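You operate a simulated robot arm through the tools that you are given. There is no shell and no other tool. Be economical: measure what you need, move in short steps, check, and stop when the job is done.

The job below is to be done with a simulated robot arm. You get a single attempt, and the scene is never put back.

TASK
Fill the tall bottle on nozzle two with two strokes of 250 ml.
Fine: open valve 59 and shut the guard first; press fill just twice; no foam, no drips; then raise the guard and stand the bottle beside the capper. Set down upright: tall bottle. Where these are worked on the way, their far stop is far enough and under half their travel is too little: clear guard.
Where things are to end (x, y in the base frame): tall bottle within 0.03 m of [0.46, 0.03].

Only the result counts: the job must be done as asked and must still hold three seconds after the hand-in. Knocking over, shifting, dropping, spilling or breaking anything else fails it.

THE ROBOT
A 6-joint arm with a two-finger gripper on a trunk, on a base that drives. Base frame: it is fixed to the floor where the robot stands at the start and does not move with it; the origin is under the middle of the robot, x ahead of it, y to its left, z up. Readings come in m, degrees, newtons and seconds.
With the tool pointing down near the work surface it reaches from about 0.1 to 0.8 m from the robot's upright axis, wherever it stands. Its first joint turns from -166.0 to 166.0 degrees. Places, roughly: bench beside the capper [0.5, 0, 0.8]; clear guard [0.4, 0.6, 1.4]; fill button [0.4, 0.3, 0.9]; height crank [0.7, 0.4, 1.3]; small bottle full of red cordial [0.5, -2.25, 1]; speed switch [0.6, 0.3, 0.9]; tall bottle [1, -1, 1]; tall bottle full of yellow cordial [0.5, -2.25, 0.75]; valve fifty-eight [0.8, 0.3, 1]; valve fifty-nine [0.8, 0.2, 1]; volume dial [0.5, 0.2, 0.9]. Payload 2.45 kg.
The TCP is the grasp point between the finger pads, 0.026 m short of the fingertips. In the tool frame z runs along the fingers and y along their closing line. Largest opening 0.096 m; the body of the gripper starts 0.069 m behind the TCP.
Orientation is told as [roll, pitch, yaw] about the base's x, y, z axes, in that order, counted from this pose: with the fingers straight down and closing along the base's y, the tool's x points along the base's -x, its y along +y and its z along -z.

THE INTERFACE
- The arm moves only by the tool send_rows. Its argument "moves" is one flat list of numbers, 7 for each row, row after row: the shift along the tool's x, y, z in units of 100 mm (1.0 is 100 mm), then the turn, a rotation vector about the tool's x, y, z in units of 120 degrees (1.0 is 120 degrees), then the finger opening in m, from 0 to 0.096. In form: [dx, dy, dz, wx, wy, wz, fingers, dx, dy, dz, wx, wy, wz, fingers, ...]. A call has 1 to 12 rows; each row is the pose to reach, as a shift and turn from the pose commanded when the call began, along the tool's axes at that moment. A call with a number of a shift or a turn outside -1 to 1 is refused whole. Rows are played at 5 a second. More than 0.05 m and 8.6 degrees between two rows, or a gripper value outside its range, and nothing of the call is played. A pose out of reach is approached as far as the arm can. The call stops where the force on the tool passes 60 N (or 10 N more than at its start, if that is more) or the arm is blocked; 0.2 s more then pass. Each finger halts on what it meets, pressing with about 43 N; the grip force reading is that of the motor and also rises with nothing between the fingers. The clock runs only during rows and for 0.2 s after the last one: add rows that repeat a pose to give the fingers time. The reply holds the time, the measured pose of the TCP, the force on the tool along the base axes, the opening and the grip force, in the units named above and with some noise, with the torque about the TCP (base axes, N m) and any sound that the robot's microphone picked up, and new pictures: "pictures" is both (left out), scene, wrist or none.
- Cameras (640 x 400 px; columns grow to the right, rows downward): "scene" is now at [0.0278, 0.1884, 1.1558]; the picture's right is [0.32, -0.95, 0.00], its down [-0.19, -0.06, -0.98] and it looks along [0.93, 0.31, -0.20] (base axes); focal length 214 px, centre (320, 200). "wrist" rides on the gripper at [0.082, 0.003, -0.098] in the tool frame; the picture's right is [-0.04, 1.00, 0.00], its down [-0.73, -0.03, -0.68] and it looks along [-0.68, -0.03, 0.73] (tool axes); focal length 256 px, centre (320, 200).
- lift_body(by): slides the trunk up (or, below 0, down) by that many m; the arm and the scene camera ride with it, the base frame stays. It gives what a move gives, with no picture.
- base_move(legs): drives the robot by 1 to 6 legs, each [ahead, turn to the left] in m and degrees, along the robot's own axes; the way and the turn of a leg run together, so that a leg with both is an arc; at most 1.5 m and 180 degrees a leg. The arm and the cameras ride along, it lands a little off, and it stops where it bumps. It gives what a move gives, and a new picture of the scene camera.
- pan_tilt(pan, tilt): turns the head with the scene camera to pan (to the left, within 155 degrees either way) and tilt (down, from -29 to 69), counted from straight ahead of the robot. It gives what a move gives, and a new picture of the scene camera.
- measure_at(camera, pixels): for up to 12 pixels [column, row] of the newest picture of that camera ("zoom" is the newest enlarged one), the place [x, y, z] in the base frame of the surface seen there, good to about 0.003 m. No time passes.
- enlarge(camera, box): a new picture of the part [left, top, right, bottom] of that camera's present view, enlarged. No time passes.
- hand_in(): hands the job in; it is judged then, once.

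Work in short steps. Measure before you move; look again where a grasp or a placing could have gone wrong, and mend it. You have 80 turns and 260 pictures in all, those below and enlarged ones among them. Open the gripper and draw the arm clear of the work before you hand the job in, unless the task says otherwise; then end with one line.

The tools are called after "Request:" by a JSON object that holds its "name" and its "arguments". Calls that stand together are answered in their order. send_rows: Moves the arm, as the interface text tells. Its arguments: {"type":"object","properties":{"moves":{"type":"array"},"pictures":{"type":"string","enum":["both","scene","wrist","none"]}},"required":["moves"]} The other tools are called the same way: lift_body (by) slides the trunk up or down; base_move (legs) drives the base; pan_tilt (pan, tilt) turns the head that bears the scene camera; measure_at (camera, pixels) gives the place of the surface under pixels of a picture; enlarge (camera, box) takes an enlarged picture of a part of a camera's view; hand_in () hands the job in.

At the start:

```text
clock: 0.0
eef_pos: [0.3945, 0.2152, 1.0006]
orientation: [0.0, -0.1, 0.0]
wrist_force: [0.8, -0.2, 1.1]
torque: [0.03, 0.0, -0.02]
gripper_width: 0.0959
gripper_force: 0.0
trunk travel left (down, up): [-0.15, 0.0]
robot x, y, heading: [0.0008, -0.0033, -0.0]
head pan, tilt: [18.5, 11.5]
```

scene: 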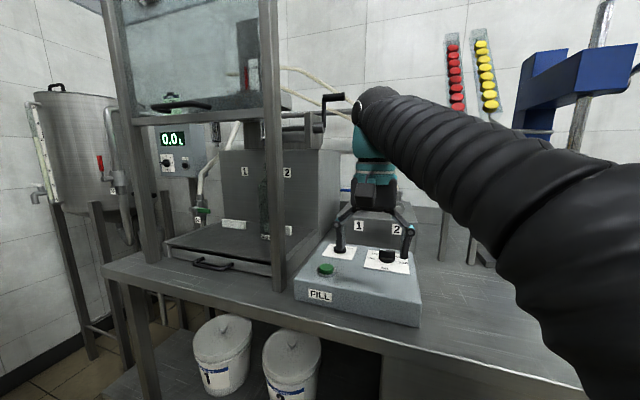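
wrist: 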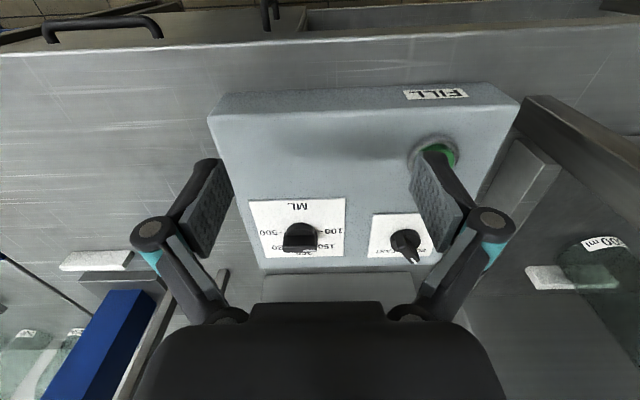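

The scene shows the fill station with guard up at left, the control box with dial and switch at (370,260), and the digital readout. I'll enlarge the filler and the controls to read them.

Request:
{"name": "enlarge", "arguments": {"camera": "scene", "box": [140, 60, 420, 235]}}

Request:
{"name": "enlarge", "arguments": {"camera": "wrist", "box": [200, 80, 520, 280]}}

Request:
{"name": "enlarge", "arguments": {"camera": "scene", "box": [280, 180, 440, 330]}}

```text
2.29 times, centred on (280, 148) of scene
```

zoom: 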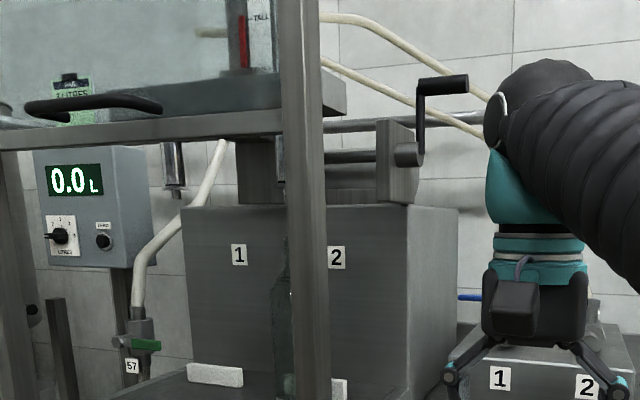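

```text
2.00 times, centred on (360, 180) of wrist
```

zoom: 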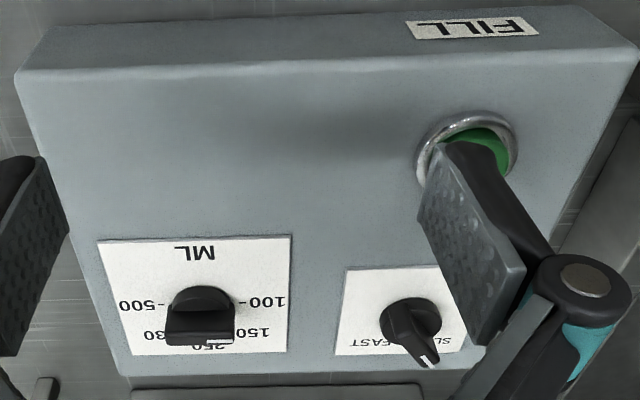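

```text
2.67 times, centred on (360, 255) of scene
```

zoom: 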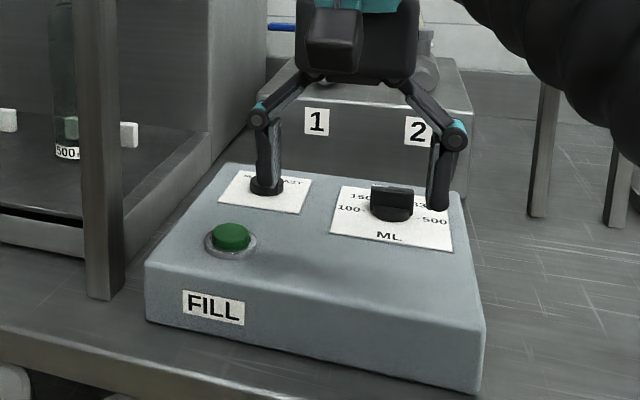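

A bottle labelled "500" seems to stand in the cabinet already; the task's tall bottle is listed near [1,-1,1]. I look around with the head.

Request:
{"name": "pan_tilt", "arguments": {"pan": -45, "tilt": 10}}

Request:
{"name": "pan_tilt", "arguments": {"pan": -100, "tilt": 10}}

Request:
{"name": "pan_tilt", "arguments": {"pan": 35, "tilt": 0}}

Request:
{"name": "enlarge", "arguments": {"camera": "scene", "box": [240, 40, 560, 240]}}

```text
clock: 1.3
eef_pos: [0.3974, 0.214, 0.9993]
orientation: [0.0, 0.0, 0.1]
wrist_force: [-0.8, 0.7, 0.4]
torque: [0.0, 0.0, 0.02]
gripper_width: 0.096
gripper_force: 0.1
trunk travel left (down, up): [-0.15, 0.0]
robot x, y, heading: [0.0001, -0.0029, 0.0]
head pan, tilt: [-45.0, 10.0]
```

scene: 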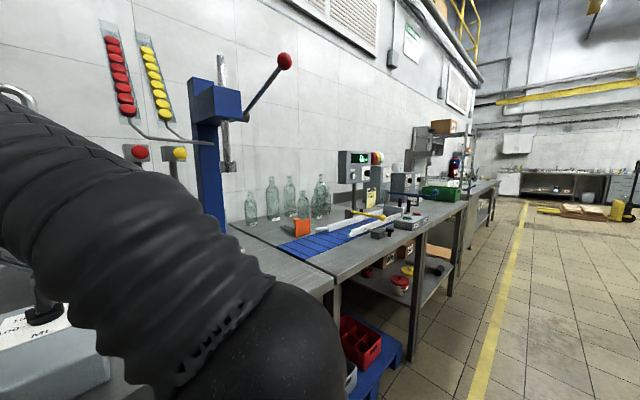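

```text
clock: 2.6
eef_pos: [0.396, 0.2147, 1.0003]
orientation: [0.0, 0.0, 0.0]
wrist_force: [0.1, 0.1, 0.2]
torque: [0.02, 0.07, -0.03]
gripper_width: 0.0962
gripper_force: 0.1
trunk travel left (down, up): [-0.15, 0.0]
robot x, y, heading: [0.0008, 0.0002, 0.1]
head pan, tilt: [-100.0, 10.0]
```

scene: 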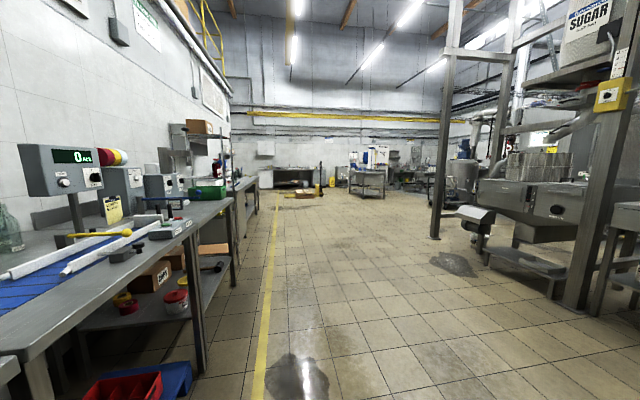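

```text
clock: 4.8
eef_pos: [0.3957, 0.2146, 0.9989]
orientation: [0.0, 0.1, 0.1]
wrist_force: [-0.3, -0.8, -0.4]
torque: [-0.01, 0.01, 0.0]
gripper_width: 0.0957
gripper_force: 0.0
trunk travel left (down, up): [-0.15, 0.0]
robot x, y, heading: [0.005, 0.0043, 0.1]
head pan, tilt: [35.0, 0.0]
```

scene: 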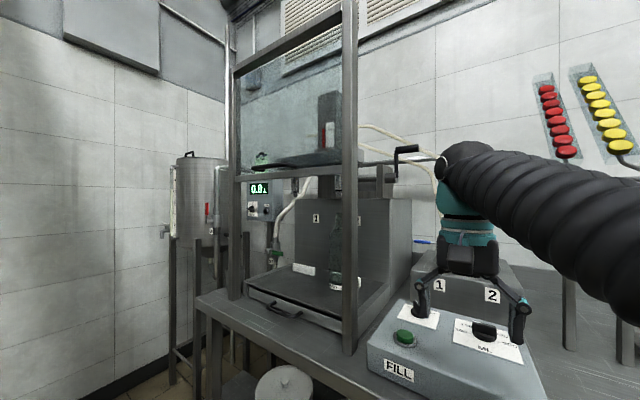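

```text
2.00 times, centred on (400, 140) of scene
```

zoom: 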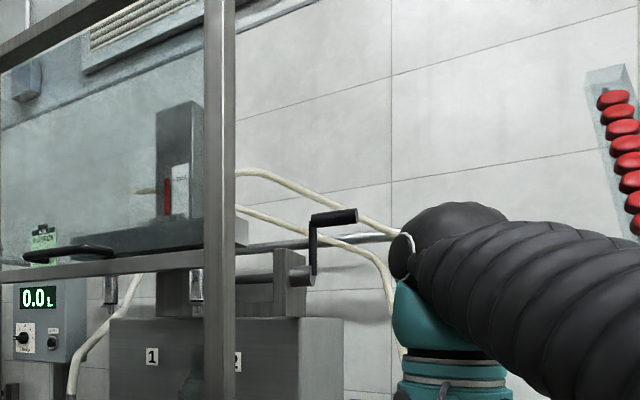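

I measure the bottle in the cabinet and take a closer look at it and at the control panel/readout.

Request:
{"name": "enlarge", "arguments": {"camera": "scene", "box": [230, 200, 390, 300]}}

Request:
{"name": "measure_at", "arguments": {"camera": "scene", "pixels": [[337, 215], [336, 270], [335, 287], [336, 180], [270, 180], [405, 148], [404, 337], [395, 210], [295, 185], [346, 212], [350, 255], [300, 260]]}}

Request:
{"name": "pan_tilt", "arguments": {"pan": -45, "tilt": 10}}

Request:
{"name": "enlarge", "arguments": {"camera": "scene", "box": [220, 140, 400, 260]}}

Request:
{"name": "enlarge", "arguments": {"camera": "wrist", "box": [500, 180, 640, 320]}}

Request:
{"name": "measure_at", "arguments": {"camera": "scene", "pixels": [[251, 210], [273, 205], [290, 205], [303, 208], [320, 205], [320, 177], [273, 180]]}}

```text
4.00 times, centred on (310, 250) of scene
```

zoom: 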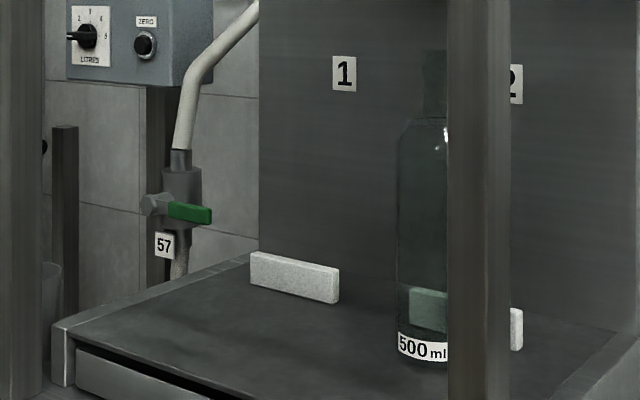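

```text
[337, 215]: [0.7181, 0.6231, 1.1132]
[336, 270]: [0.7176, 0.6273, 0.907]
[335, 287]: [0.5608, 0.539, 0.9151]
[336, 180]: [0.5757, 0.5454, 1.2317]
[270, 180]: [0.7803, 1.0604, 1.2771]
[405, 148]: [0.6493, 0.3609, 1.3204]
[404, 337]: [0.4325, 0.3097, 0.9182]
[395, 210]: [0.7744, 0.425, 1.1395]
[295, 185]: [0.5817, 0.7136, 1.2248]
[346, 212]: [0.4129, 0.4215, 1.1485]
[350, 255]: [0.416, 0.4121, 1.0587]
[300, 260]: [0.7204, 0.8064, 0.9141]
```

```text
clock: 6.3
eef_pos: [0.3954, 0.2159, 0.999]
orientation: [0.0, 0.0, 0.0]
wrist_force: [0.4, -0.5, -0.3]
torque: [-0.03, 0.0, 0.0]
gripper_width: 0.096
gripper_force: 0.1
trunk travel left (down, up): [-0.15, 0.0]
robot x, y, heading: [-0.0034, 0.0019, -0.1]
head pan, tilt: [-45.0, 10.0]
```

scene: 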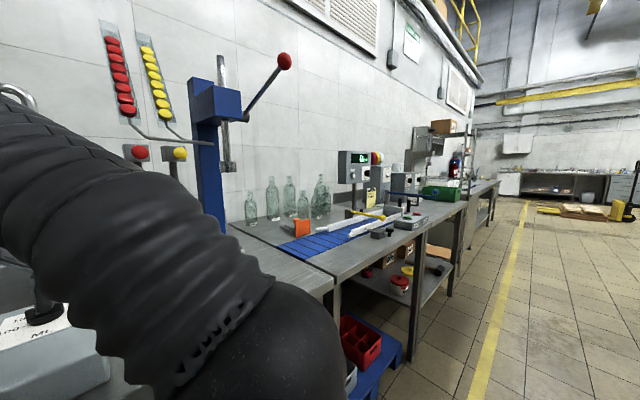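

```text
3.33 times, centred on (310, 200) of scene
```

zoom: 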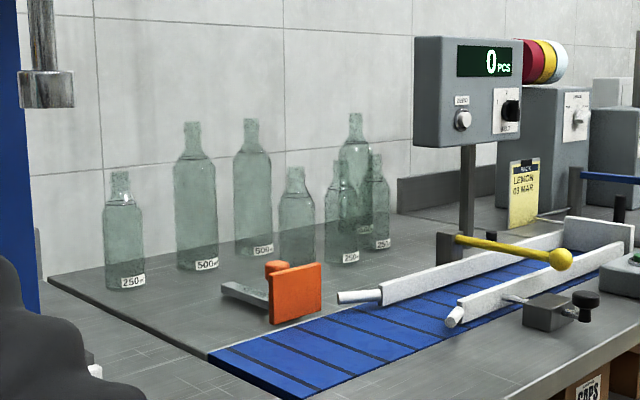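

```text
2.86 times, centred on (570, 250) of wrist
```

zoom: 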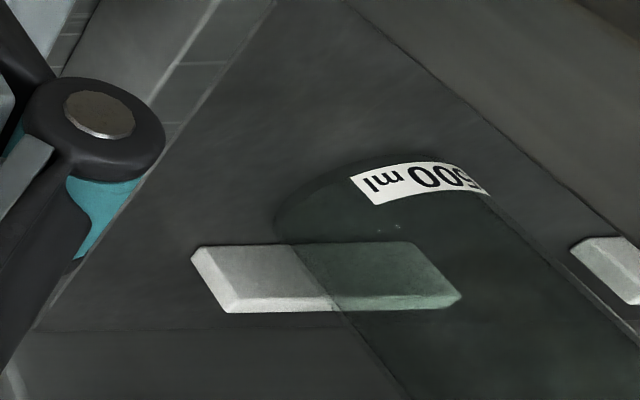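

```text
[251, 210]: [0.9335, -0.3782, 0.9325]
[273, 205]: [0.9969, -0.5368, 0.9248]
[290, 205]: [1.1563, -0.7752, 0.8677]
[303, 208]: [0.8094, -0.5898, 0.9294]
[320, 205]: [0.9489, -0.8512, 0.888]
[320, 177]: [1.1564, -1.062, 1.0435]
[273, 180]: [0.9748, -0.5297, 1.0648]
```

The bottle on nozzle two is a 500 ml (tall) one; the others on the far bench are spares. I raise the arm and move it aside to see the controls, valves and tank.

Request:
{"name": "send_rows", "arguments": {"moves": [0, 0, -0.5, 0, 0, 0, 0.096, 0, 0, -1, 0, 0, 0, 0.096, 0.3, -0.4, -1, 0, 0, 0, 0.096, 0.6, -0.8, -1, 0, 0, 0, 0.096, 0.6, -1, -1, 0, 0, 0, 0.096], "pictures": "none"}}

Request:
{"name": "send_rows", "arguments": {"moves": [0, -0.5, 0, 0, 0, 0, 0, 0, -1, 0, 0, 0, 0, 0], "pictures": "none"}}

Request:
{"name": "send_rows", "arguments": {"moves": [0, -0.5, 0, 0, 0, 0, 0, 0, -1, 0, 0, 0, 0, 0], "pictures": "none"}}

Request:
{"name": "pan_tilt", "arguments": {"pan": 15, "tilt": 18}}

Request:
{"name": "enlarge", "arguments": {"camera": "scene", "box": [280, 150, 480, 280]}}

```text
clock: 7.5
eef_pos: [0.3368, 0.1273, 1.0118]
orientation: [0.1, -0.3, 0.0]
wrist_force: [-0.4, -0.2, 0.4]
torque: [0.03, -0.02, -0.01]
gripper_width: 0.0961
gripper_force: 0.1
out of reach, approached as far as the arm can: row 1, 2, 3, 4, 5
trunk travel left (down, up): [-0.15, 0.0]
robot x, y, heading: [0.0012, 0.0005, -0.0]
head pan, tilt: [-45.0, 10.0]
```

```text
clock: 8.1
eef_pos: [0.3394, 0.0293, 1.0086]
orientation: [0.1, -0.2, 0.1]
wrist_force: [0.6, 0.3, -0.2]
torque: [-0.01, -0.01, 0.01]
gripper_width: 0.0001
gripper_force: 28.3
out of reach, approached as far as the arm can: row 1, 2
trunk travel left (down, up): [-0.15, 0.0]
robot x, y, heading: [-0.0034, -0.0014, 0.2]
head pan, tilt: [-45.0, 10.0]
```

```text
clock: 8.7
eef_pos: [0.3415, -0.0723, 1.0087]
orientation: [-0.1, -0.2, 0.0]
wrist_force: [-0.7, 0.4, -0.2]
torque: [-0.01, 0.02, 0.0]
gripper_width: 0.0001
gripper_force: 28.9
out of reach, approached as far as the arm can: row 1
trunk travel left (down, up): [-0.15, 0.0]
robot x, y, heading: [-0.0016, -0.004, 0.1]
head pan, tilt: [-45.0, 10.0]
```

```text
clock: 10.0
eef_pos: [0.3408, -0.0711, 1.0098]
orientation: [0.0, -0.2, 0.1]
wrist_force: [-0.1, 0.3, -0.4]
torque: [0.0, -0.01, 0.0]
gripper_width: 0.0
gripper_force: 28.2
trunk travel left (down, up): [-0.15, 0.0]
robot x, y, heading: [0.0009, -0.0008, 0.2]
head pan, tilt: [15.0, 18.0]
```

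scene: 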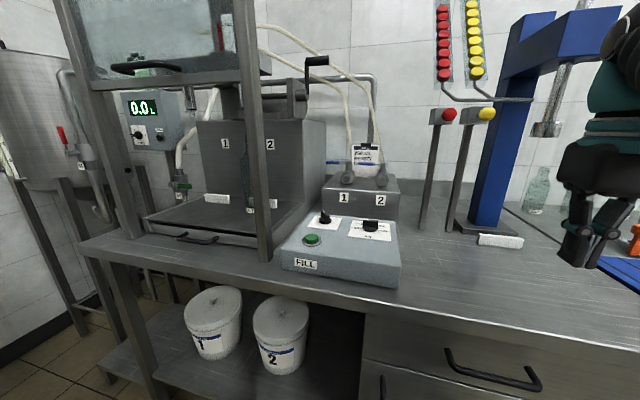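

```text
3.08 times, centred on (380, 215) of scene
```

zoom: 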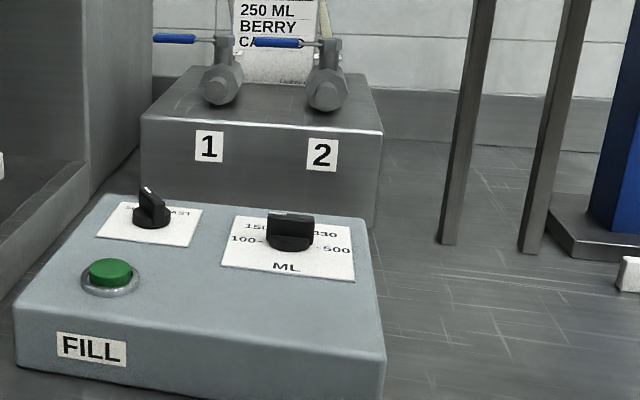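

Now the valves with blue handles at (350,180) and a card are visible; I enlarge card, valves and dial/switch.

Request:
{"name": "enlarge", "arguments": {"camera": "scene", "box": [315, 135, 405, 205]}}

Request:
{"name": "enlarge", "arguments": {"camera": "scene", "box": [280, 200, 400, 280]}}

Request:
{"name": "enlarge", "arguments": {"camera": "scene", "box": [170, 20, 330, 130]}}

Request:
{"name": "measure_at", "arguments": {"camera": "scene", "pixels": [[347, 180], [381, 180], [332, 163], [340, 163], [362, 163], [370, 163], [312, 238], [325, 216], [370, 225], [130, 69], [175, 68]]}}

```text
5.71 times, centred on (360, 170) of scene
```

zoom: 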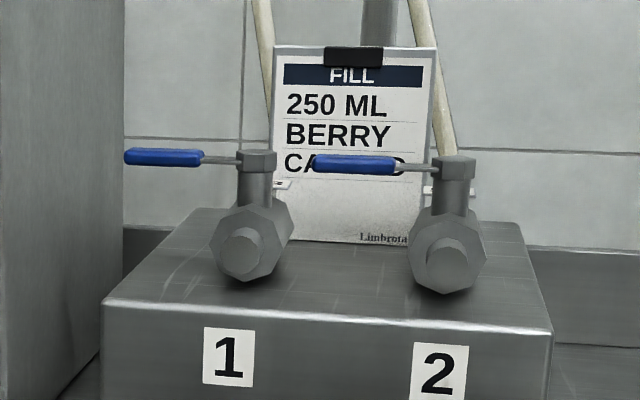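

```text
5.00 times, centred on (340, 240) of scene
```

zoom: 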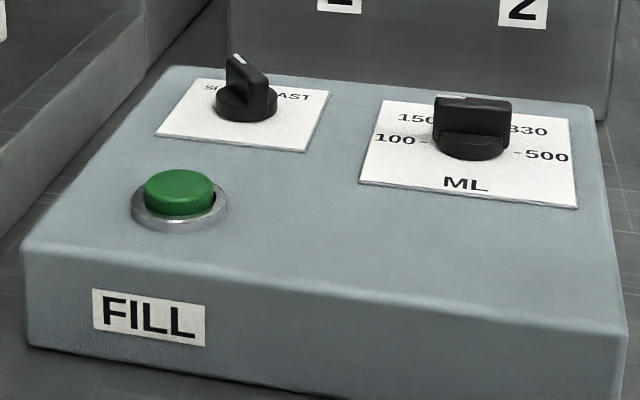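

```text
3.64 times, centred on (250, 75) of scene
```

zoom: 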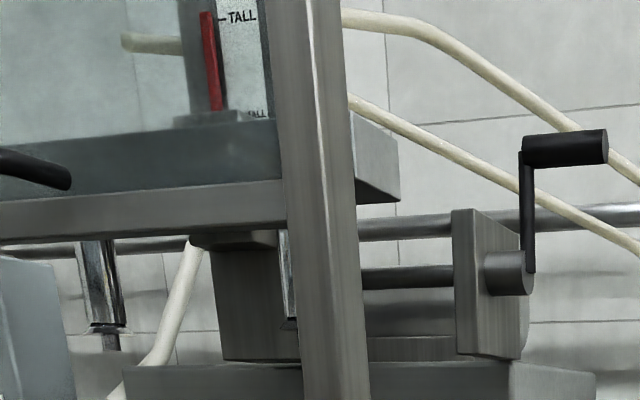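

```text
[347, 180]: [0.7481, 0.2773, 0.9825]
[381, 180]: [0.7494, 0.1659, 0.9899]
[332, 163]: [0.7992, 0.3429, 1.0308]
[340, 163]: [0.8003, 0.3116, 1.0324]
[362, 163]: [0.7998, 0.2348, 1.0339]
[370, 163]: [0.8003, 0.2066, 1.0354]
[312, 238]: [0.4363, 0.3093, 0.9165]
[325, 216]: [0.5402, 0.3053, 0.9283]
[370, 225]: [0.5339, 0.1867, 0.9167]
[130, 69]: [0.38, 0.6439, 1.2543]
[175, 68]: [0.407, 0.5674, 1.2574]
```

Valves 58/59 are shut (handles across the pipes) and the height pointer sits at TALL. The dial pointer is unclear, so I move the closed hand over so the wrist camera sees the dial and switch.

Request:
{"name": "send_rows", "arguments": {"moves": [0, 0.5, 0, 0, 0, 0, 0, 0, 1, 0, 0, 0, 0, 0], "pictures": "none"}}

Request:
{"name": "send_rows", "arguments": {"moves": [0, 0.5, 0, 0, 0, 0, 0, 0, 1, 0, 0, 0, 0, 0], "pictures": "wrist"}}

Request:
{"name": "enlarge", "arguments": {"camera": "wrist", "box": [200, 180, 440, 330]}}

```text
clock: 10.6
eef_pos: [0.3436, 0.0325, 1.01]
orientation: [0.0, -0.1, 0.1]
wrist_force: [-0.7, -0.4, 0.2]
torque: [0.02, -0.03, 0.01]
gripper_width: 0.0001
gripper_force: 28.7
out of reach, approached as far as the arm can: row 1, 2
trunk travel left (down, up): [-0.15, 0.0]
robot x, y, heading: [-0.0006, 0.002, -0.3]
head pan, tilt: [15.0, 18.0]
```

```text
clock: 11.2
eef_pos: [0.3442, 0.1329, 1.0087]
orientation: [0.0, 0.0, -0.1]
wrist_force: [0.3, -1.5, -1.6]
torque: [0.03, -0.03, 0.01]
gripper_width: 0.0002
gripper_force: 28.7
trunk travel left (down, up): [-0.15, 0.0]
robot x, y, heading: [-0.0005, -0.0017, -0.0]
head pan, tilt: [15.0, 18.0]
```

wrist: 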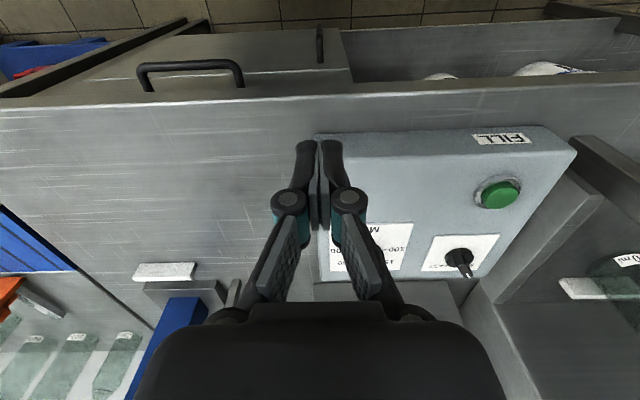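

```text
2.67 times, centred on (320, 255) of wrist
```

zoom: 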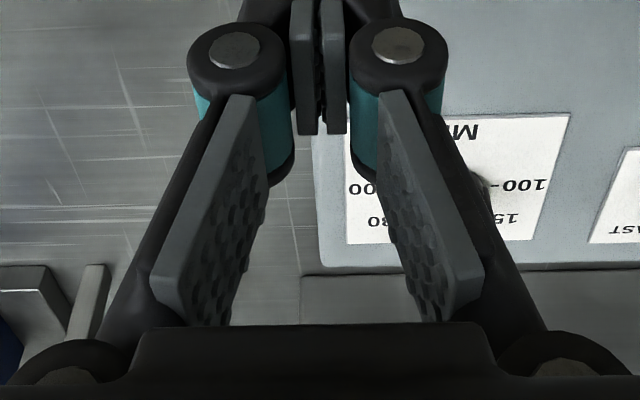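

The fingers hide the dial; I shift 0.1 m further left.

Request:
{"name": "send_rows", "arguments": {"moves": [0, 0.5, 0, 0, 0, 0, 0, 0, 1, 0, 0, 0, 0, 0], "pictures": "wrist"}}

Request:
{"name": "enlarge", "arguments": {"camera": "wrist", "box": [180, 180, 420, 330]}}

```text
clock: 11.8
eef_pos: [0.3467, 0.2336, 1.0092]
orientation: [0.0, 0.0, 0.0]
wrist_force: [-0.3, -0.7, 0.3]
torque: [0.05, -0.06, 0.0]
gripper_width: 0.0
gripper_force: 28.6
trunk travel left (down, up): [-0.15, 0.0]
robot x, y, heading: [0.0025, 0.0002, -0.0]
head pan, tilt: [15.0, 18.0]
```

wrist: 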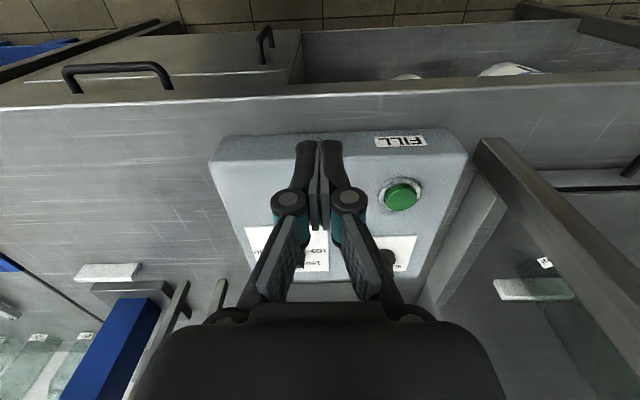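

```text
2.67 times, centred on (300, 255) of wrist
```

zoom: 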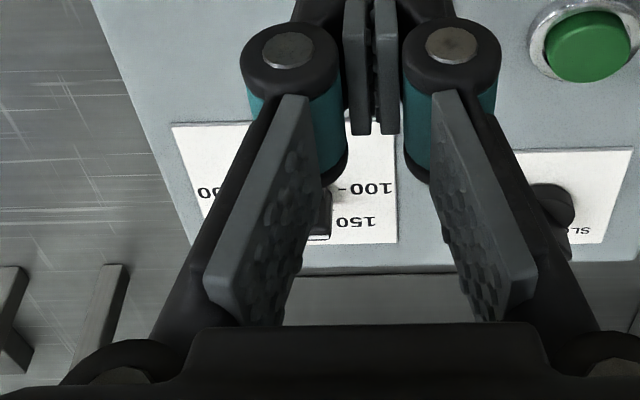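

I open the fingers so the dial shows between them.

Request:
{"name": "send_rows", "arguments": {"moves": [0, -0.3, 0, 0, 0, 0, 0.05, 0, -0.4, 0, 0, 0, 0.096, 0, -0.4, 0, 0, 0, 0.096], "pictures": "none"}}

Request:
{"name": "enlarge", "arguments": {"camera": "wrist", "box": [220, 180, 460, 330]}}

```text
refused: moves must hold 7 numbers for each row
```

```text
2.67 times, centred on (340, 255) of wrist
```

zoom: 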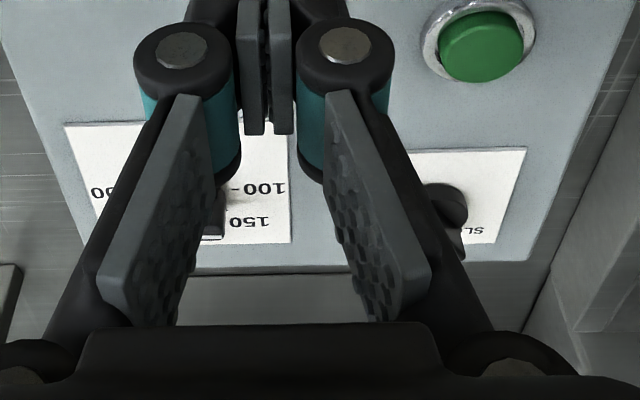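

My list was malformed; I repeat it correctly.

Request:
{"name": "send_rows", "arguments": {"moves": [0, -0.3, 0, 0, 0, 0, 0.05, 0, -0.4, 0, 0, 0, 0, 0.096], "pictures": "none"}}

Request:
{"name": "send_rows", "arguments": {"moves": [0, 0, 0, 0, 0, 0, 0.096, 0, 0, 0, 0, 0, 0, 0.096, 0, 0, 0, 0, 0, 0, 0.096], "pictures": "none"}}

Request:
{"name": "enlarge", "arguments": {"camera": "wrist", "box": [220, 180, 460, 330]}}

```text
clock: 12.4
eef_pos: [0.3428, 0.1921, 1.0063]
orientation: [0.0, 0.1, 0.0]
wrist_force: [0.9, -0.3, 0.1]
torque: [0.0, 0.01, -0.03]
gripper_width: 0.0957
gripper_force: 0.0
trunk travel left (down, up): [-0.15, 0.0]
robot x, y, heading: [-0.0, 0.0011, -0.1]
head pan, tilt: [15.0, 18.0]
```

```text
clock: 13.2
eef_pos: [0.3427, 0.1936, 1.0056]
orientation: [0.1, 0.0, 0.0]
wrist_force: [0.8, -0.1, 0.5]
torque: [0.03, 0.0, -0.01]
gripper_width: 0.0963
gripper_force: 0.0
trunk travel left (down, up): [-0.15, 0.0]
robot x, y, heading: [-0.0003, 0.001, -0.1]
head pan, tilt: [15.0, 18.0]
```

```text
2.67 times, centred on (340, 255) of wrist
```

zoom: 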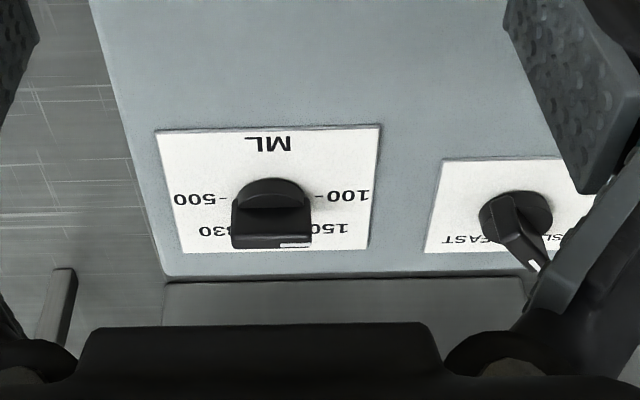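

The dial plate lies along y with its white mark on the +y end, i.e. it's set to 100, so it must be turned 90° clockwise to 250; the speed switch points to SLOW. I measure the dial plate and both knobs.

Request:
{"name": "measure_at", "arguments": {"camera": "zoom", "pixels": [[236, 242], [308, 242], [272, 242], [272, 225], [272, 200], [272, 183], [295, 245], [533, 265], [505, 205], [520, 235], [200, 190], [273, 150]]}}

Request:
{"name": "enlarge", "arguments": {"camera": "scene", "box": [300, 205, 400, 255]}}

```text
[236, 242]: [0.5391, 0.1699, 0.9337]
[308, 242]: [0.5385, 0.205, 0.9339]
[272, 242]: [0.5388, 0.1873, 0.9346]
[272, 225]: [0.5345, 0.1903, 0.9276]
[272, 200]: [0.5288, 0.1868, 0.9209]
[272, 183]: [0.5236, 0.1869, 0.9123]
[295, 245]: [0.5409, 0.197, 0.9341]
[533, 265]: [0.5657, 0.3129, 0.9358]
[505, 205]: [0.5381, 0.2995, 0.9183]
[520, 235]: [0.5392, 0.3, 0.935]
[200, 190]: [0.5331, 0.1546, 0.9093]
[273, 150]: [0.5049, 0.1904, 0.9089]
```

```text
6.40 times, centred on (350, 230) of scene
```

zoom: 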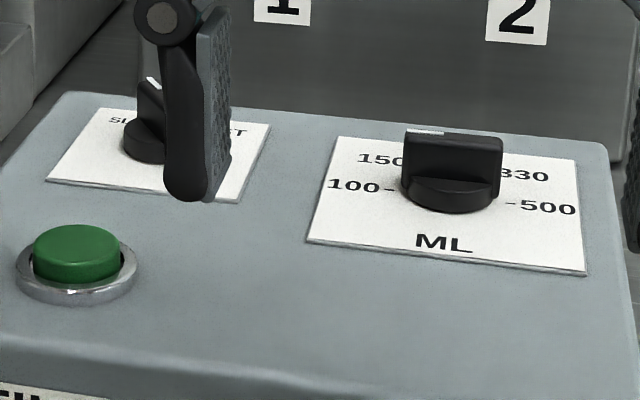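

Turn the tool -90° about its axis so the fingers close along x, while moving towards the dial.

Request:
{"name": "send_rows", "arguments": {"moves": [-0.1, 0, 0, 0, 0, -0.068, 0.06, -0.2, 0, 0, 0, 0, -0.136, 0.06, -0.3, 0, 0, 0, 0, -0.204, 0.06, -0.4, 0, 0, 0, 0, -0.272, 0.06, -0.5, 0, 0, 0, 0, -0.34, 0.06, -0.6, 0, 0, 0, 0, -0.409, 0.06, -0.7, 0, 0, 0, 0, -0.477, 0.06, -0.8, 0, 0, 0, 0, -0.545, 0.06, -0.9, 0, 0, 0, 0, -0.613, 0.06, -1, 0, 0, 0, 0, -0.681, 0.06, -1, 0, 0, 0, 0, -0.75, 0.06], "pictures": "both"}}

```text
clock: 15.6
eef_pos: [0.4428, 0.1914, 0.9997]
orientation: [-0.2, -0.2, 90.2]
wrist_force: [0.7, -0.8, 0.7]
torque: [0.03, 0.0, -0.05]
gripper_width: 0.06
gripper_force: 0.1
out of reach, approached as far as the arm can: row 8, 9, 10, 11
trunk travel left (down, up): [-0.15, 0.0]
robot x, y, heading: [0.0027, -0.0027, -0.1]
head pan, tilt: [15.0, 18.0]
```

scene: 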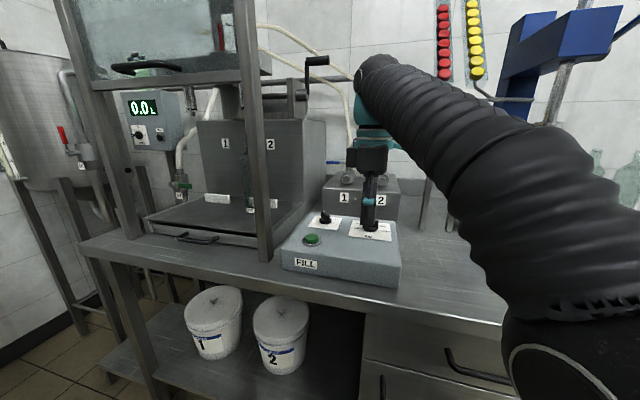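
wrist: 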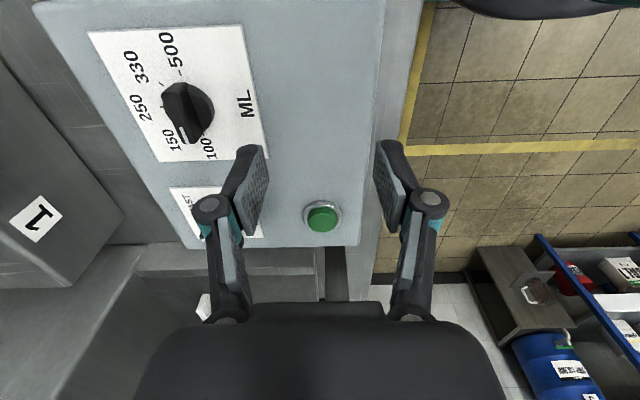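

The dial shows well at (188,110); I enlarge it.

Request:
{"name": "enlarge", "arguments": {"camera": "wrist", "box": [80, 20, 280, 170]}}

Request:
{"name": "measure_at", "arguments": {"camera": "wrist", "pixels": [[175, 90], [180, 135], [178, 112], [322, 218]]}}

```text
2.67 times, centred on (180, 95) of wrist
```

zoom: 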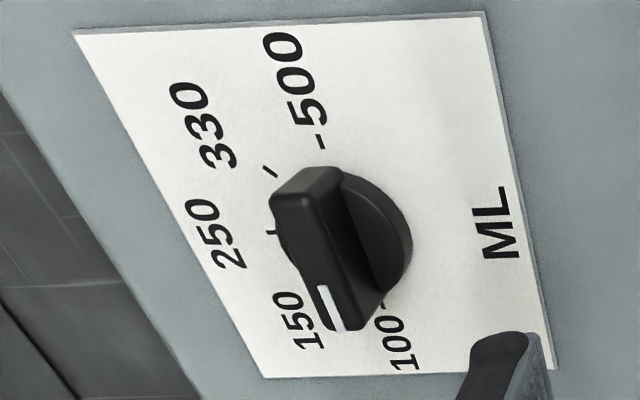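

```text
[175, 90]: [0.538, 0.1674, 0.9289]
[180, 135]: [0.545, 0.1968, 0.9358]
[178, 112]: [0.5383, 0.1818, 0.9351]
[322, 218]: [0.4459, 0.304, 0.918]
```

Dial confirmed at 100. I move over it, then check before going down.

Request:
{"name": "send_rows", "arguments": {"moves": [0.04, -0.4, 0, 0, 0, 0, 0.06, 0.04, -0.8, 0.05, 0, 0, 0, 0.06, 0.04, -0.97, 0.1, 0, 0, 0, 0.06], "pictures": "wrist"}}

```text
clock: 16.4
eef_pos: [0.532, 0.1828, 0.9744]
orientation: [-0.2, -0.1, 90.0]
wrist_force: [0.1, 0.1, 1.2]
torque: [0.01, -0.02, 0.0]
gripper_width: 0.0602
gripper_force: 0.0
out of reach, approached as far as the arm can: row 1, 2, 3
trunk travel left (down, up): [-0.15, 0.0]
robot x, y, heading: [-0.0009, 0.0003, -0.1]
head pan, tilt: [15.0, 18.0]
```

wrist: 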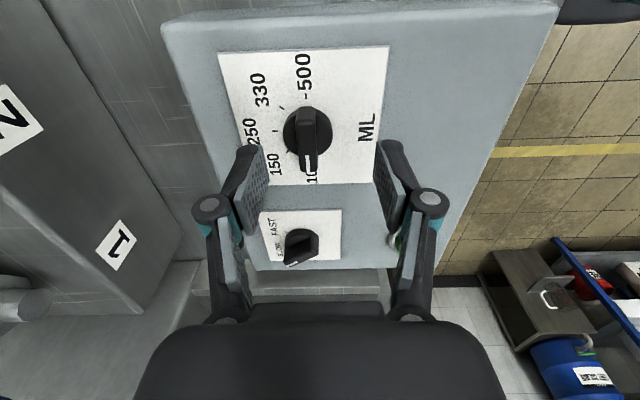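

Now go down over the plate (target [0.54,0.187,0.947]) and close.

Request:
{"name": "send_rows", "arguments": {"moves": [-0.04, -0.08, 0.15, 0, 0, 0, 0.05, -0.04, -0.08, 0.27, 0, 0, 0, 0.05, -0.04, -0.08, 0.27, 0, 0, 0, 0.05], "pictures": "wrist"}}

```text
clock: 17.2
eef_pos: [0.5398, 0.1882, 0.9469]
orientation: [0.1, 0.0, 90.0]
wrist_force: [0.5, -0.6, -0.2]
torque: [-0.02, -0.01, 0.03]
gripper_width: 0.0498
gripper_force: 0.1
trunk travel left (down, up): [-0.15, 0.0]
robot x, y, heading: [-0.0021, -0.0026, 0.2]
head pan, tilt: [15.0, 18.0]
```

wrist: 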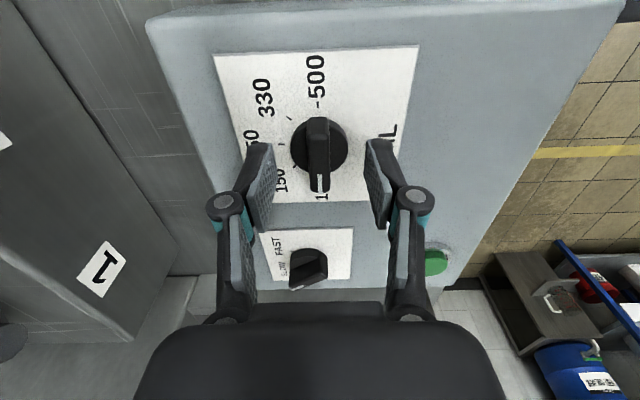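

Well centred. Close and see.

Request:
{"name": "send_rows", "arguments": {"moves": [0, 0, 0, 0, 0, 0, 0.02, 0, 0, 0, 0, 0, 0, 0, 0, 0, 0, 0, 0, 0, 0], "pictures": "none"}}

Request:
{"name": "send_rows", "arguments": {"moves": [0, 0, 0, 0, 0, 0.068, 0, 0, 0, 0, 0, 0, 0.136, 0, 0, 0, 0, 0, 0, 0.204, 0, 0, 0, 0, 0, 0, 0.272, 0, 0, 0, 0, 0, 0, 0.34, 0, 0, 0, 0, 0, 0, 0.409, 0, 0, 0, 0, 0, 0, 0.477, 0, 0, 0, 0, 0, 0, 0.545, 0, 0, 0, 0, 0, 0, 0.613, 0, 0, 0, 0, 0, 0, 0.681, 0, 0, 0, 0, 0, 0, 0.75, 0, 0, 0, 0, 0, 0, 0.75, 0], "pictures": "both"}}

```text
clock: 18.0
eef_pos: [0.5398, 0.189, 0.9478]
orientation: [-0.1, 0.0, 90.0]
wrist_force: [5.4, 1.2, 3.4]
torque: [-0.07, -0.1, -0.02]
gripper_width: 0.0119
gripper_force: 38.4
trunk travel left (down, up): [-0.15, 0.0]
robot x, y, heading: [0.0012, -0.0022, -0.2]
head pan, tilt: [15.0, 18.0]
```

```text
clock: 20.6
eef_pos: [0.5398, 0.1868, 0.9476]
orientation: [0.0, 0.0, -0.2]
wrist_force: [25.9, -11.7, -7.1]
torque: [-0.25, -0.66, -0.01]
gripper_width: 0.0119
gripper_force: 39.2
trunk travel left (down, up): [-0.15, 0.0]
robot x, y, heading: [-0.0001, -0.0033, -0.1]
head pan, tilt: [15.0, 18.0]
```

scene: 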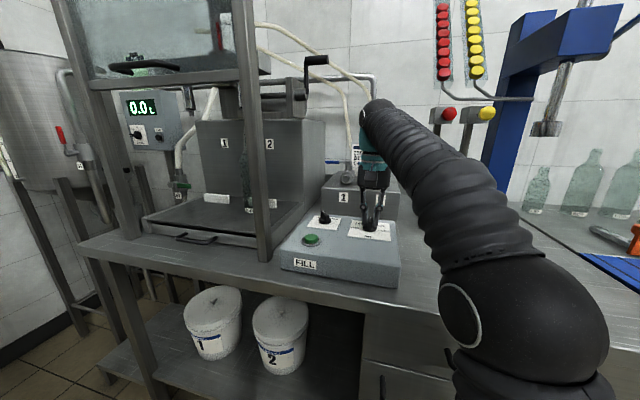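
wrist: 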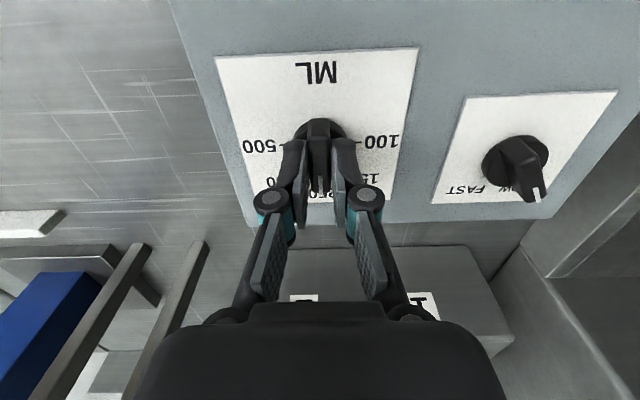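

Dial plate now along x pointing to 250. Open and rise to see the result.

Request:
{"name": "send_rows", "arguments": {"moves": [0, 0, 0, 0, 0, 0, 0.05, 0, 0, 0, 0, 0, 0, 0.06, 0, 0, -0.25, 0, 0, 0, 0.06, 0.5, 0, -0.4, 0, 0, 0, 0.06, 1, 0, -0.5, 0, 0, 0, 0.06], "pictures": "wrist"}}

Request:
{"name": "enlarge", "arguments": {"camera": "wrist", "box": [220, 80, 520, 280]}}

```text
refused: row 4 steps farther than a row can; nothing moved
```

```text
2.00 times, centred on (370, 180) of wrist
```

zoom: 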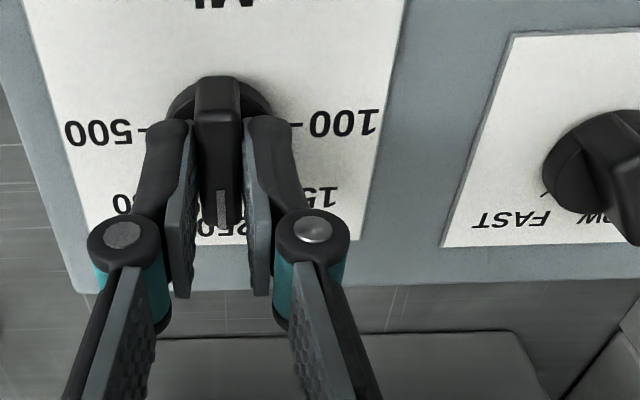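

Steps were slightly too long; I shorten them.

Request:
{"name": "send_rows", "arguments": {"moves": [0, 0, 0, 0, 0, 0, 0.05, 0, 0, 0, 0, 0, 0, 0.06, 0, 0, -0.25, 0, 0, 0, 0.06, 0.4, 0, -0.3, 0, 0, 0, 0.06, 0.8, 0, -0.4, 0, 0, 0, 0.06, 1, 0, -0.4, 0, 0, 0, 0.06], "pictures": "wrist"}}

Request:
{"name": "enlarge", "arguments": {"camera": "wrist", "box": [220, 120, 520, 300]}}

Request:
{"name": "pan_tilt", "arguments": {"pan": 40, "tilt": -5}}

Request:
{"name": "enlarge", "arguments": {"camera": "scene", "box": [200, 40, 440, 200]}}

```text
clock: 22.0
eef_pos: [0.4369, 0.1867, 0.9886]
orientation: [-0.1, 0.1, 0.0]
wrist_force: [0.0, -0.7, 0.0]
torque: [0.01, 0.01, -0.01]
gripper_width: 0.0599
gripper_force: 0.1
out of reach, approached as far as the arm can: row 3
trunk travel left (down, up): [-0.15, 0.0]
robot x, y, heading: [-0.0019, -0.0006, 0.2]
head pan, tilt: [15.0, 18.0]
```

wrist: 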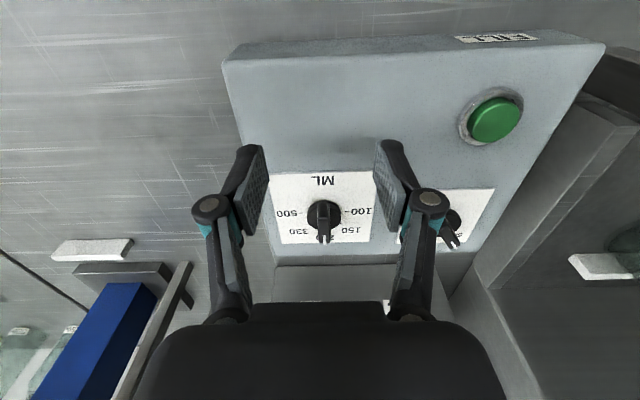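

```text
2.13 times, centred on (370, 210) of wrist
```

zoom: 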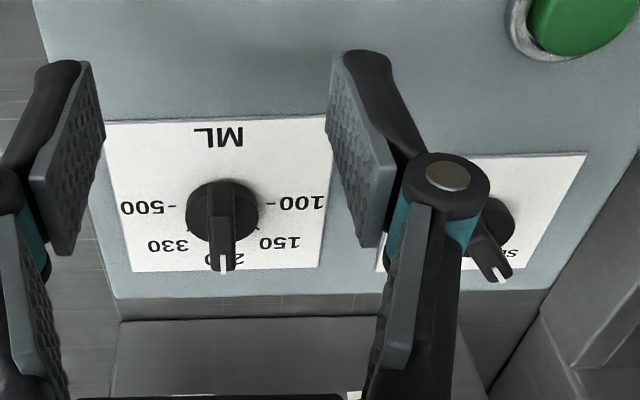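

```text
clock: 22.9
eef_pos: [0.4383, 0.1866, 0.9896]
orientation: [0.0, 0.1, 0.0]
wrist_force: [0.4, 0.2, -0.2]
torque: [0.02, -0.02, -0.01]
gripper_width: 0.0602
gripper_force: 0.1
trunk travel left (down, up): [-0.15, 0.0]
robot x, y, heading: [0.0001, 0.0025, -0.3]
head pan, tilt: [40.0, -5.0]
```

scene: 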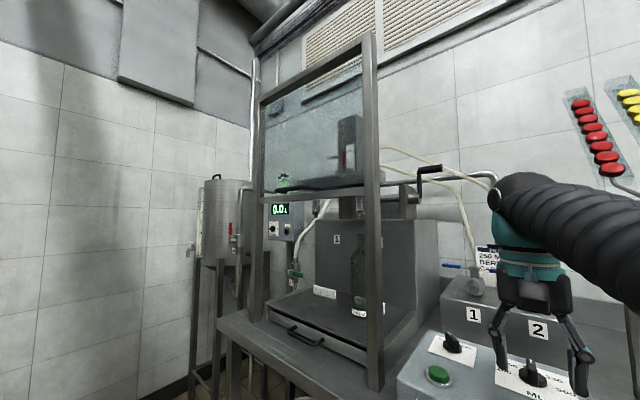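

```text
2.50 times, centred on (320, 120) of scene
```

zoom: 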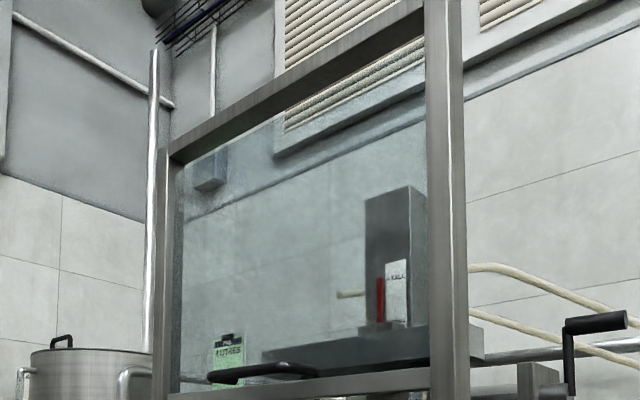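

Dial is at 250. Now zoom on the height scale at (350,160) and guard handle.

Request:
{"name": "enlarge", "arguments": {"camera": "scene", "box": [325, 130, 375, 200]}}

Request:
{"name": "enlarge", "arguments": {"camera": "scene", "box": [320, 180, 400, 330]}}

Request:
{"name": "measure_at", "arguments": {"camera": "scene", "pixels": [[283, 189], [305, 184], [322, 184], [330, 200], [290, 330], [320, 340], [260, 330], [215, 325], [362, 235], [362, 315], [262, 250]]}}

```text
5.71 times, centred on (350, 165) of scene
```

zoom: 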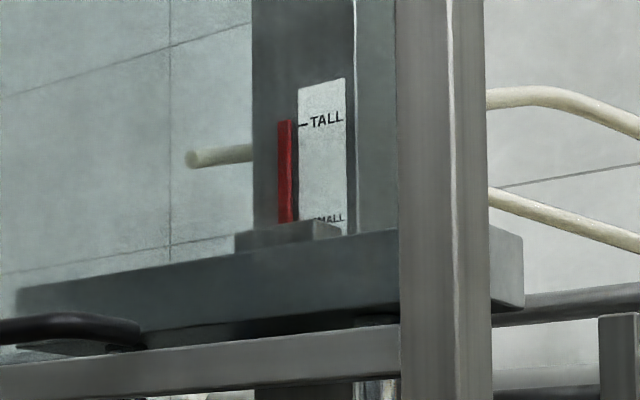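

```text
2.67 times, centred on (360, 255) of scene
```

zoom: 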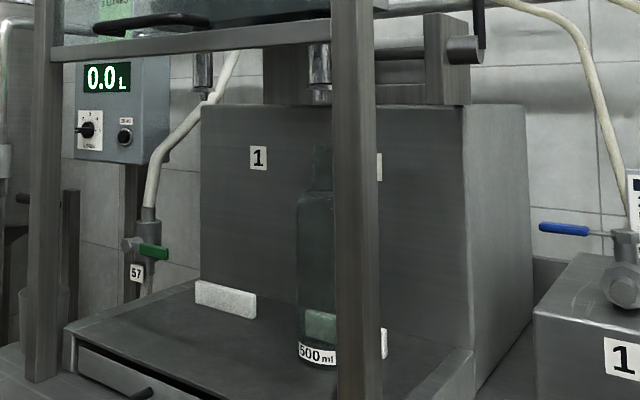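

```text
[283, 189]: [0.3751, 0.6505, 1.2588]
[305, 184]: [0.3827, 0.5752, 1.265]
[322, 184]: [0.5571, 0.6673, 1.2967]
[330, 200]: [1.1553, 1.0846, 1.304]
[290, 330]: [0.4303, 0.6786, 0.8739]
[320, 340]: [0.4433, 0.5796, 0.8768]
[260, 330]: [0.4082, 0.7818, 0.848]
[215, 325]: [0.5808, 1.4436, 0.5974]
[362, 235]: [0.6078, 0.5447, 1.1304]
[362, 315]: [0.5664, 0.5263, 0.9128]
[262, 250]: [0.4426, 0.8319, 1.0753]
```

Height is at TALL, dial 250, speed SLOW. Now valve 59: I tilt the tool forward to horizontal, rising as it tilts.

Request:
{"name": "send_rows", "arguments": {"moves": [0, 0, -0.02, 0, -0.068, 0, 0.06, 0, 0, -0.06, 0, -0.136, 0, 0.06, 0, 0, -0.12, 0, -0.204, 0, 0.06, 0, 0, -0.22, 0, -0.272, 0, 0.06, 0, 0, -0.34, 0, -0.34, 0, 0.06, 0, 0, -0.48, 0, -0.409, 0, 0.06, 0, 0, -0.62, 0, -0.477, 0, 0.06, 0, 0, -0.74, 0, -0.545, 0, 0.06, 0, 0, -0.84, 0, -0.613, 0, 0.06, 0, 0, -0.94, 0, -0.681, 0, 0.06, 0, 0, -1, 0, -0.75, 0, 0.06], "pictures": "none"}}

Request:
{"name": "send_rows", "arguments": {"moves": [0, 0, 0, 0, 0, 0.068, 0.06, 0, 0, 0, 0, 0, 0.136, 0.06, 0, 0, 0, 0, 0, 0.204, 0.06, 0, 0, 0, 0, 0, 0.272, 0.06, 0, 0, 0, 0, 0, 0.34, 0.06, 0, 0, 0, 0, 0, 0.409, 0.06, 0, 0, 0, 0, 0, 0.477, 0.06, 0, 0, 0, 0, 0, 0.545, 0.06, 0, 0, 0, 0, 0, 0.613, 0.06, 0, 0, 0, 0, 0, 0.681, 0.06, 0, 0, 0, 0, 0, 0.75, 0.06], "pictures": "wrist"}}

Request:
{"name": "pan_tilt", "arguments": {"pan": 5, "tilt": 15}}

```text
clock: 25.3
eef_pos: [0.4397, 0.1886, 1.0883]
orientation: [135.9, -89.9, -135.8]
wrist_force: [0.0, -0.3, 0.6]
torque: [0.04, 0.0, 0.02]
gripper_width: 0.0602
gripper_force: 0.1
trunk travel left (down, up): [-0.15, 0.0]
robot x, y, heading: [-0.0014, -0.0008, -0.1]
head pan, tilt: [40.0, -5.0]
```

```text
clock: 27.7
eef_pos: [0.4388, 0.1879, 1.0897]
orientation: [89.9, 0.2, -90.0]
wrist_force: [-0.3, 0.0, -0.1]
torque: [-0.05, 0.0, 0.0]
gripper_width: 0.0601
gripper_force: 0.1
trunk travel left (down, up): [-0.15, 0.0]
robot x, y, heading: [0.0006, 0.0038, 0.2]
head pan, tilt: [40.0, -5.0]
```

wrist: 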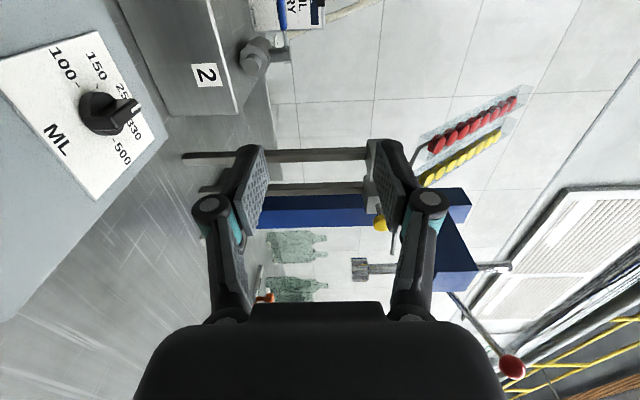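

```text
clock: 28.7
eef_pos: [0.4369, 0.1879, 1.0882]
orientation: [89.9, -0.1, -90.0]
wrist_force: [-0.5, 0.0, -0.4]
torque: [0.01, 0.04, -0.02]
gripper_width: 0.06
gripper_force: 0.0
trunk travel left (down, up): [-0.15, 0.0]
robot x, y, heading: [0.0014, 0.0031, -0.2]
head pan, tilt: [5.0, 15.0]
```

scene: 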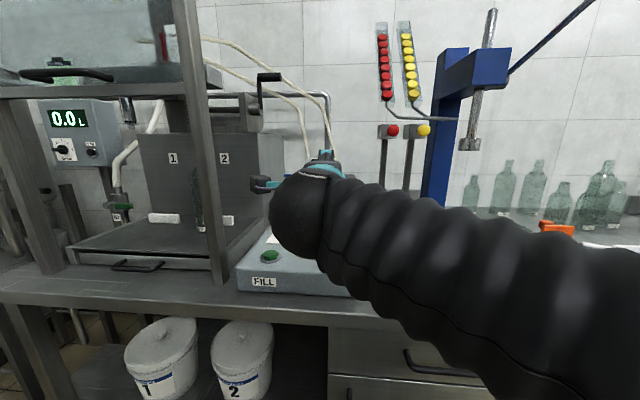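

Tool horizontal, closing vertically; the wrist view shows valve 59 at (265,50), handle at the top. I shift left 0.06 for a better view and measure.

Request:
{"name": "send_rows", "arguments": {"moves": [0.4, 0, 0, 0, 0, 0, 0.06, 0.8, 0, 0, 0, 0, 0, 0.06, 1, 0, 0, 0, 0, 0, 0.06], "pictures": "wrist"}}

Request:
{"name": "enlarge", "arguments": {"camera": "wrist", "box": [180, 0, 380, 125]}}

```text
clock: 29.5
eef_pos: [0.4384, 0.286, 1.1087]
orientation: [89.4, -0.4, -90.1]
wrist_force: [0.0, 0.2, -0.1]
torque: [-0.03, 0.0, 0.02]
gripper_width: 0.0599
gripper_force: 0.0
out of reach, approached as far as the arm can: row 1, 2, 3
trunk travel left (down, up): [-0.15, 0.0]
robot x, y, heading: [-0.0, -0.0029, 0.2]
head pan, tilt: [5.0, 15.0]
```

wrist: 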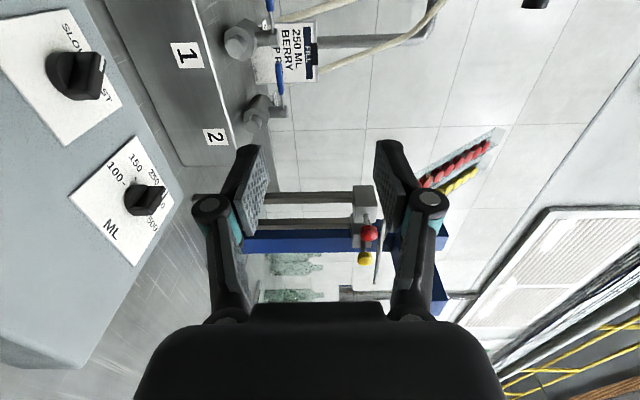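

```text
3.20 times, centred on (280, 62) of wrist
```

zoom: 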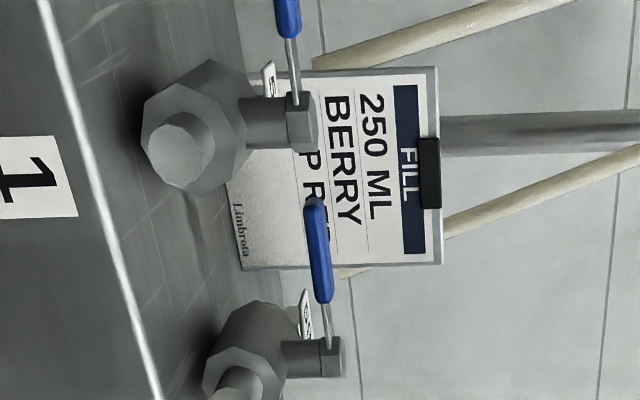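

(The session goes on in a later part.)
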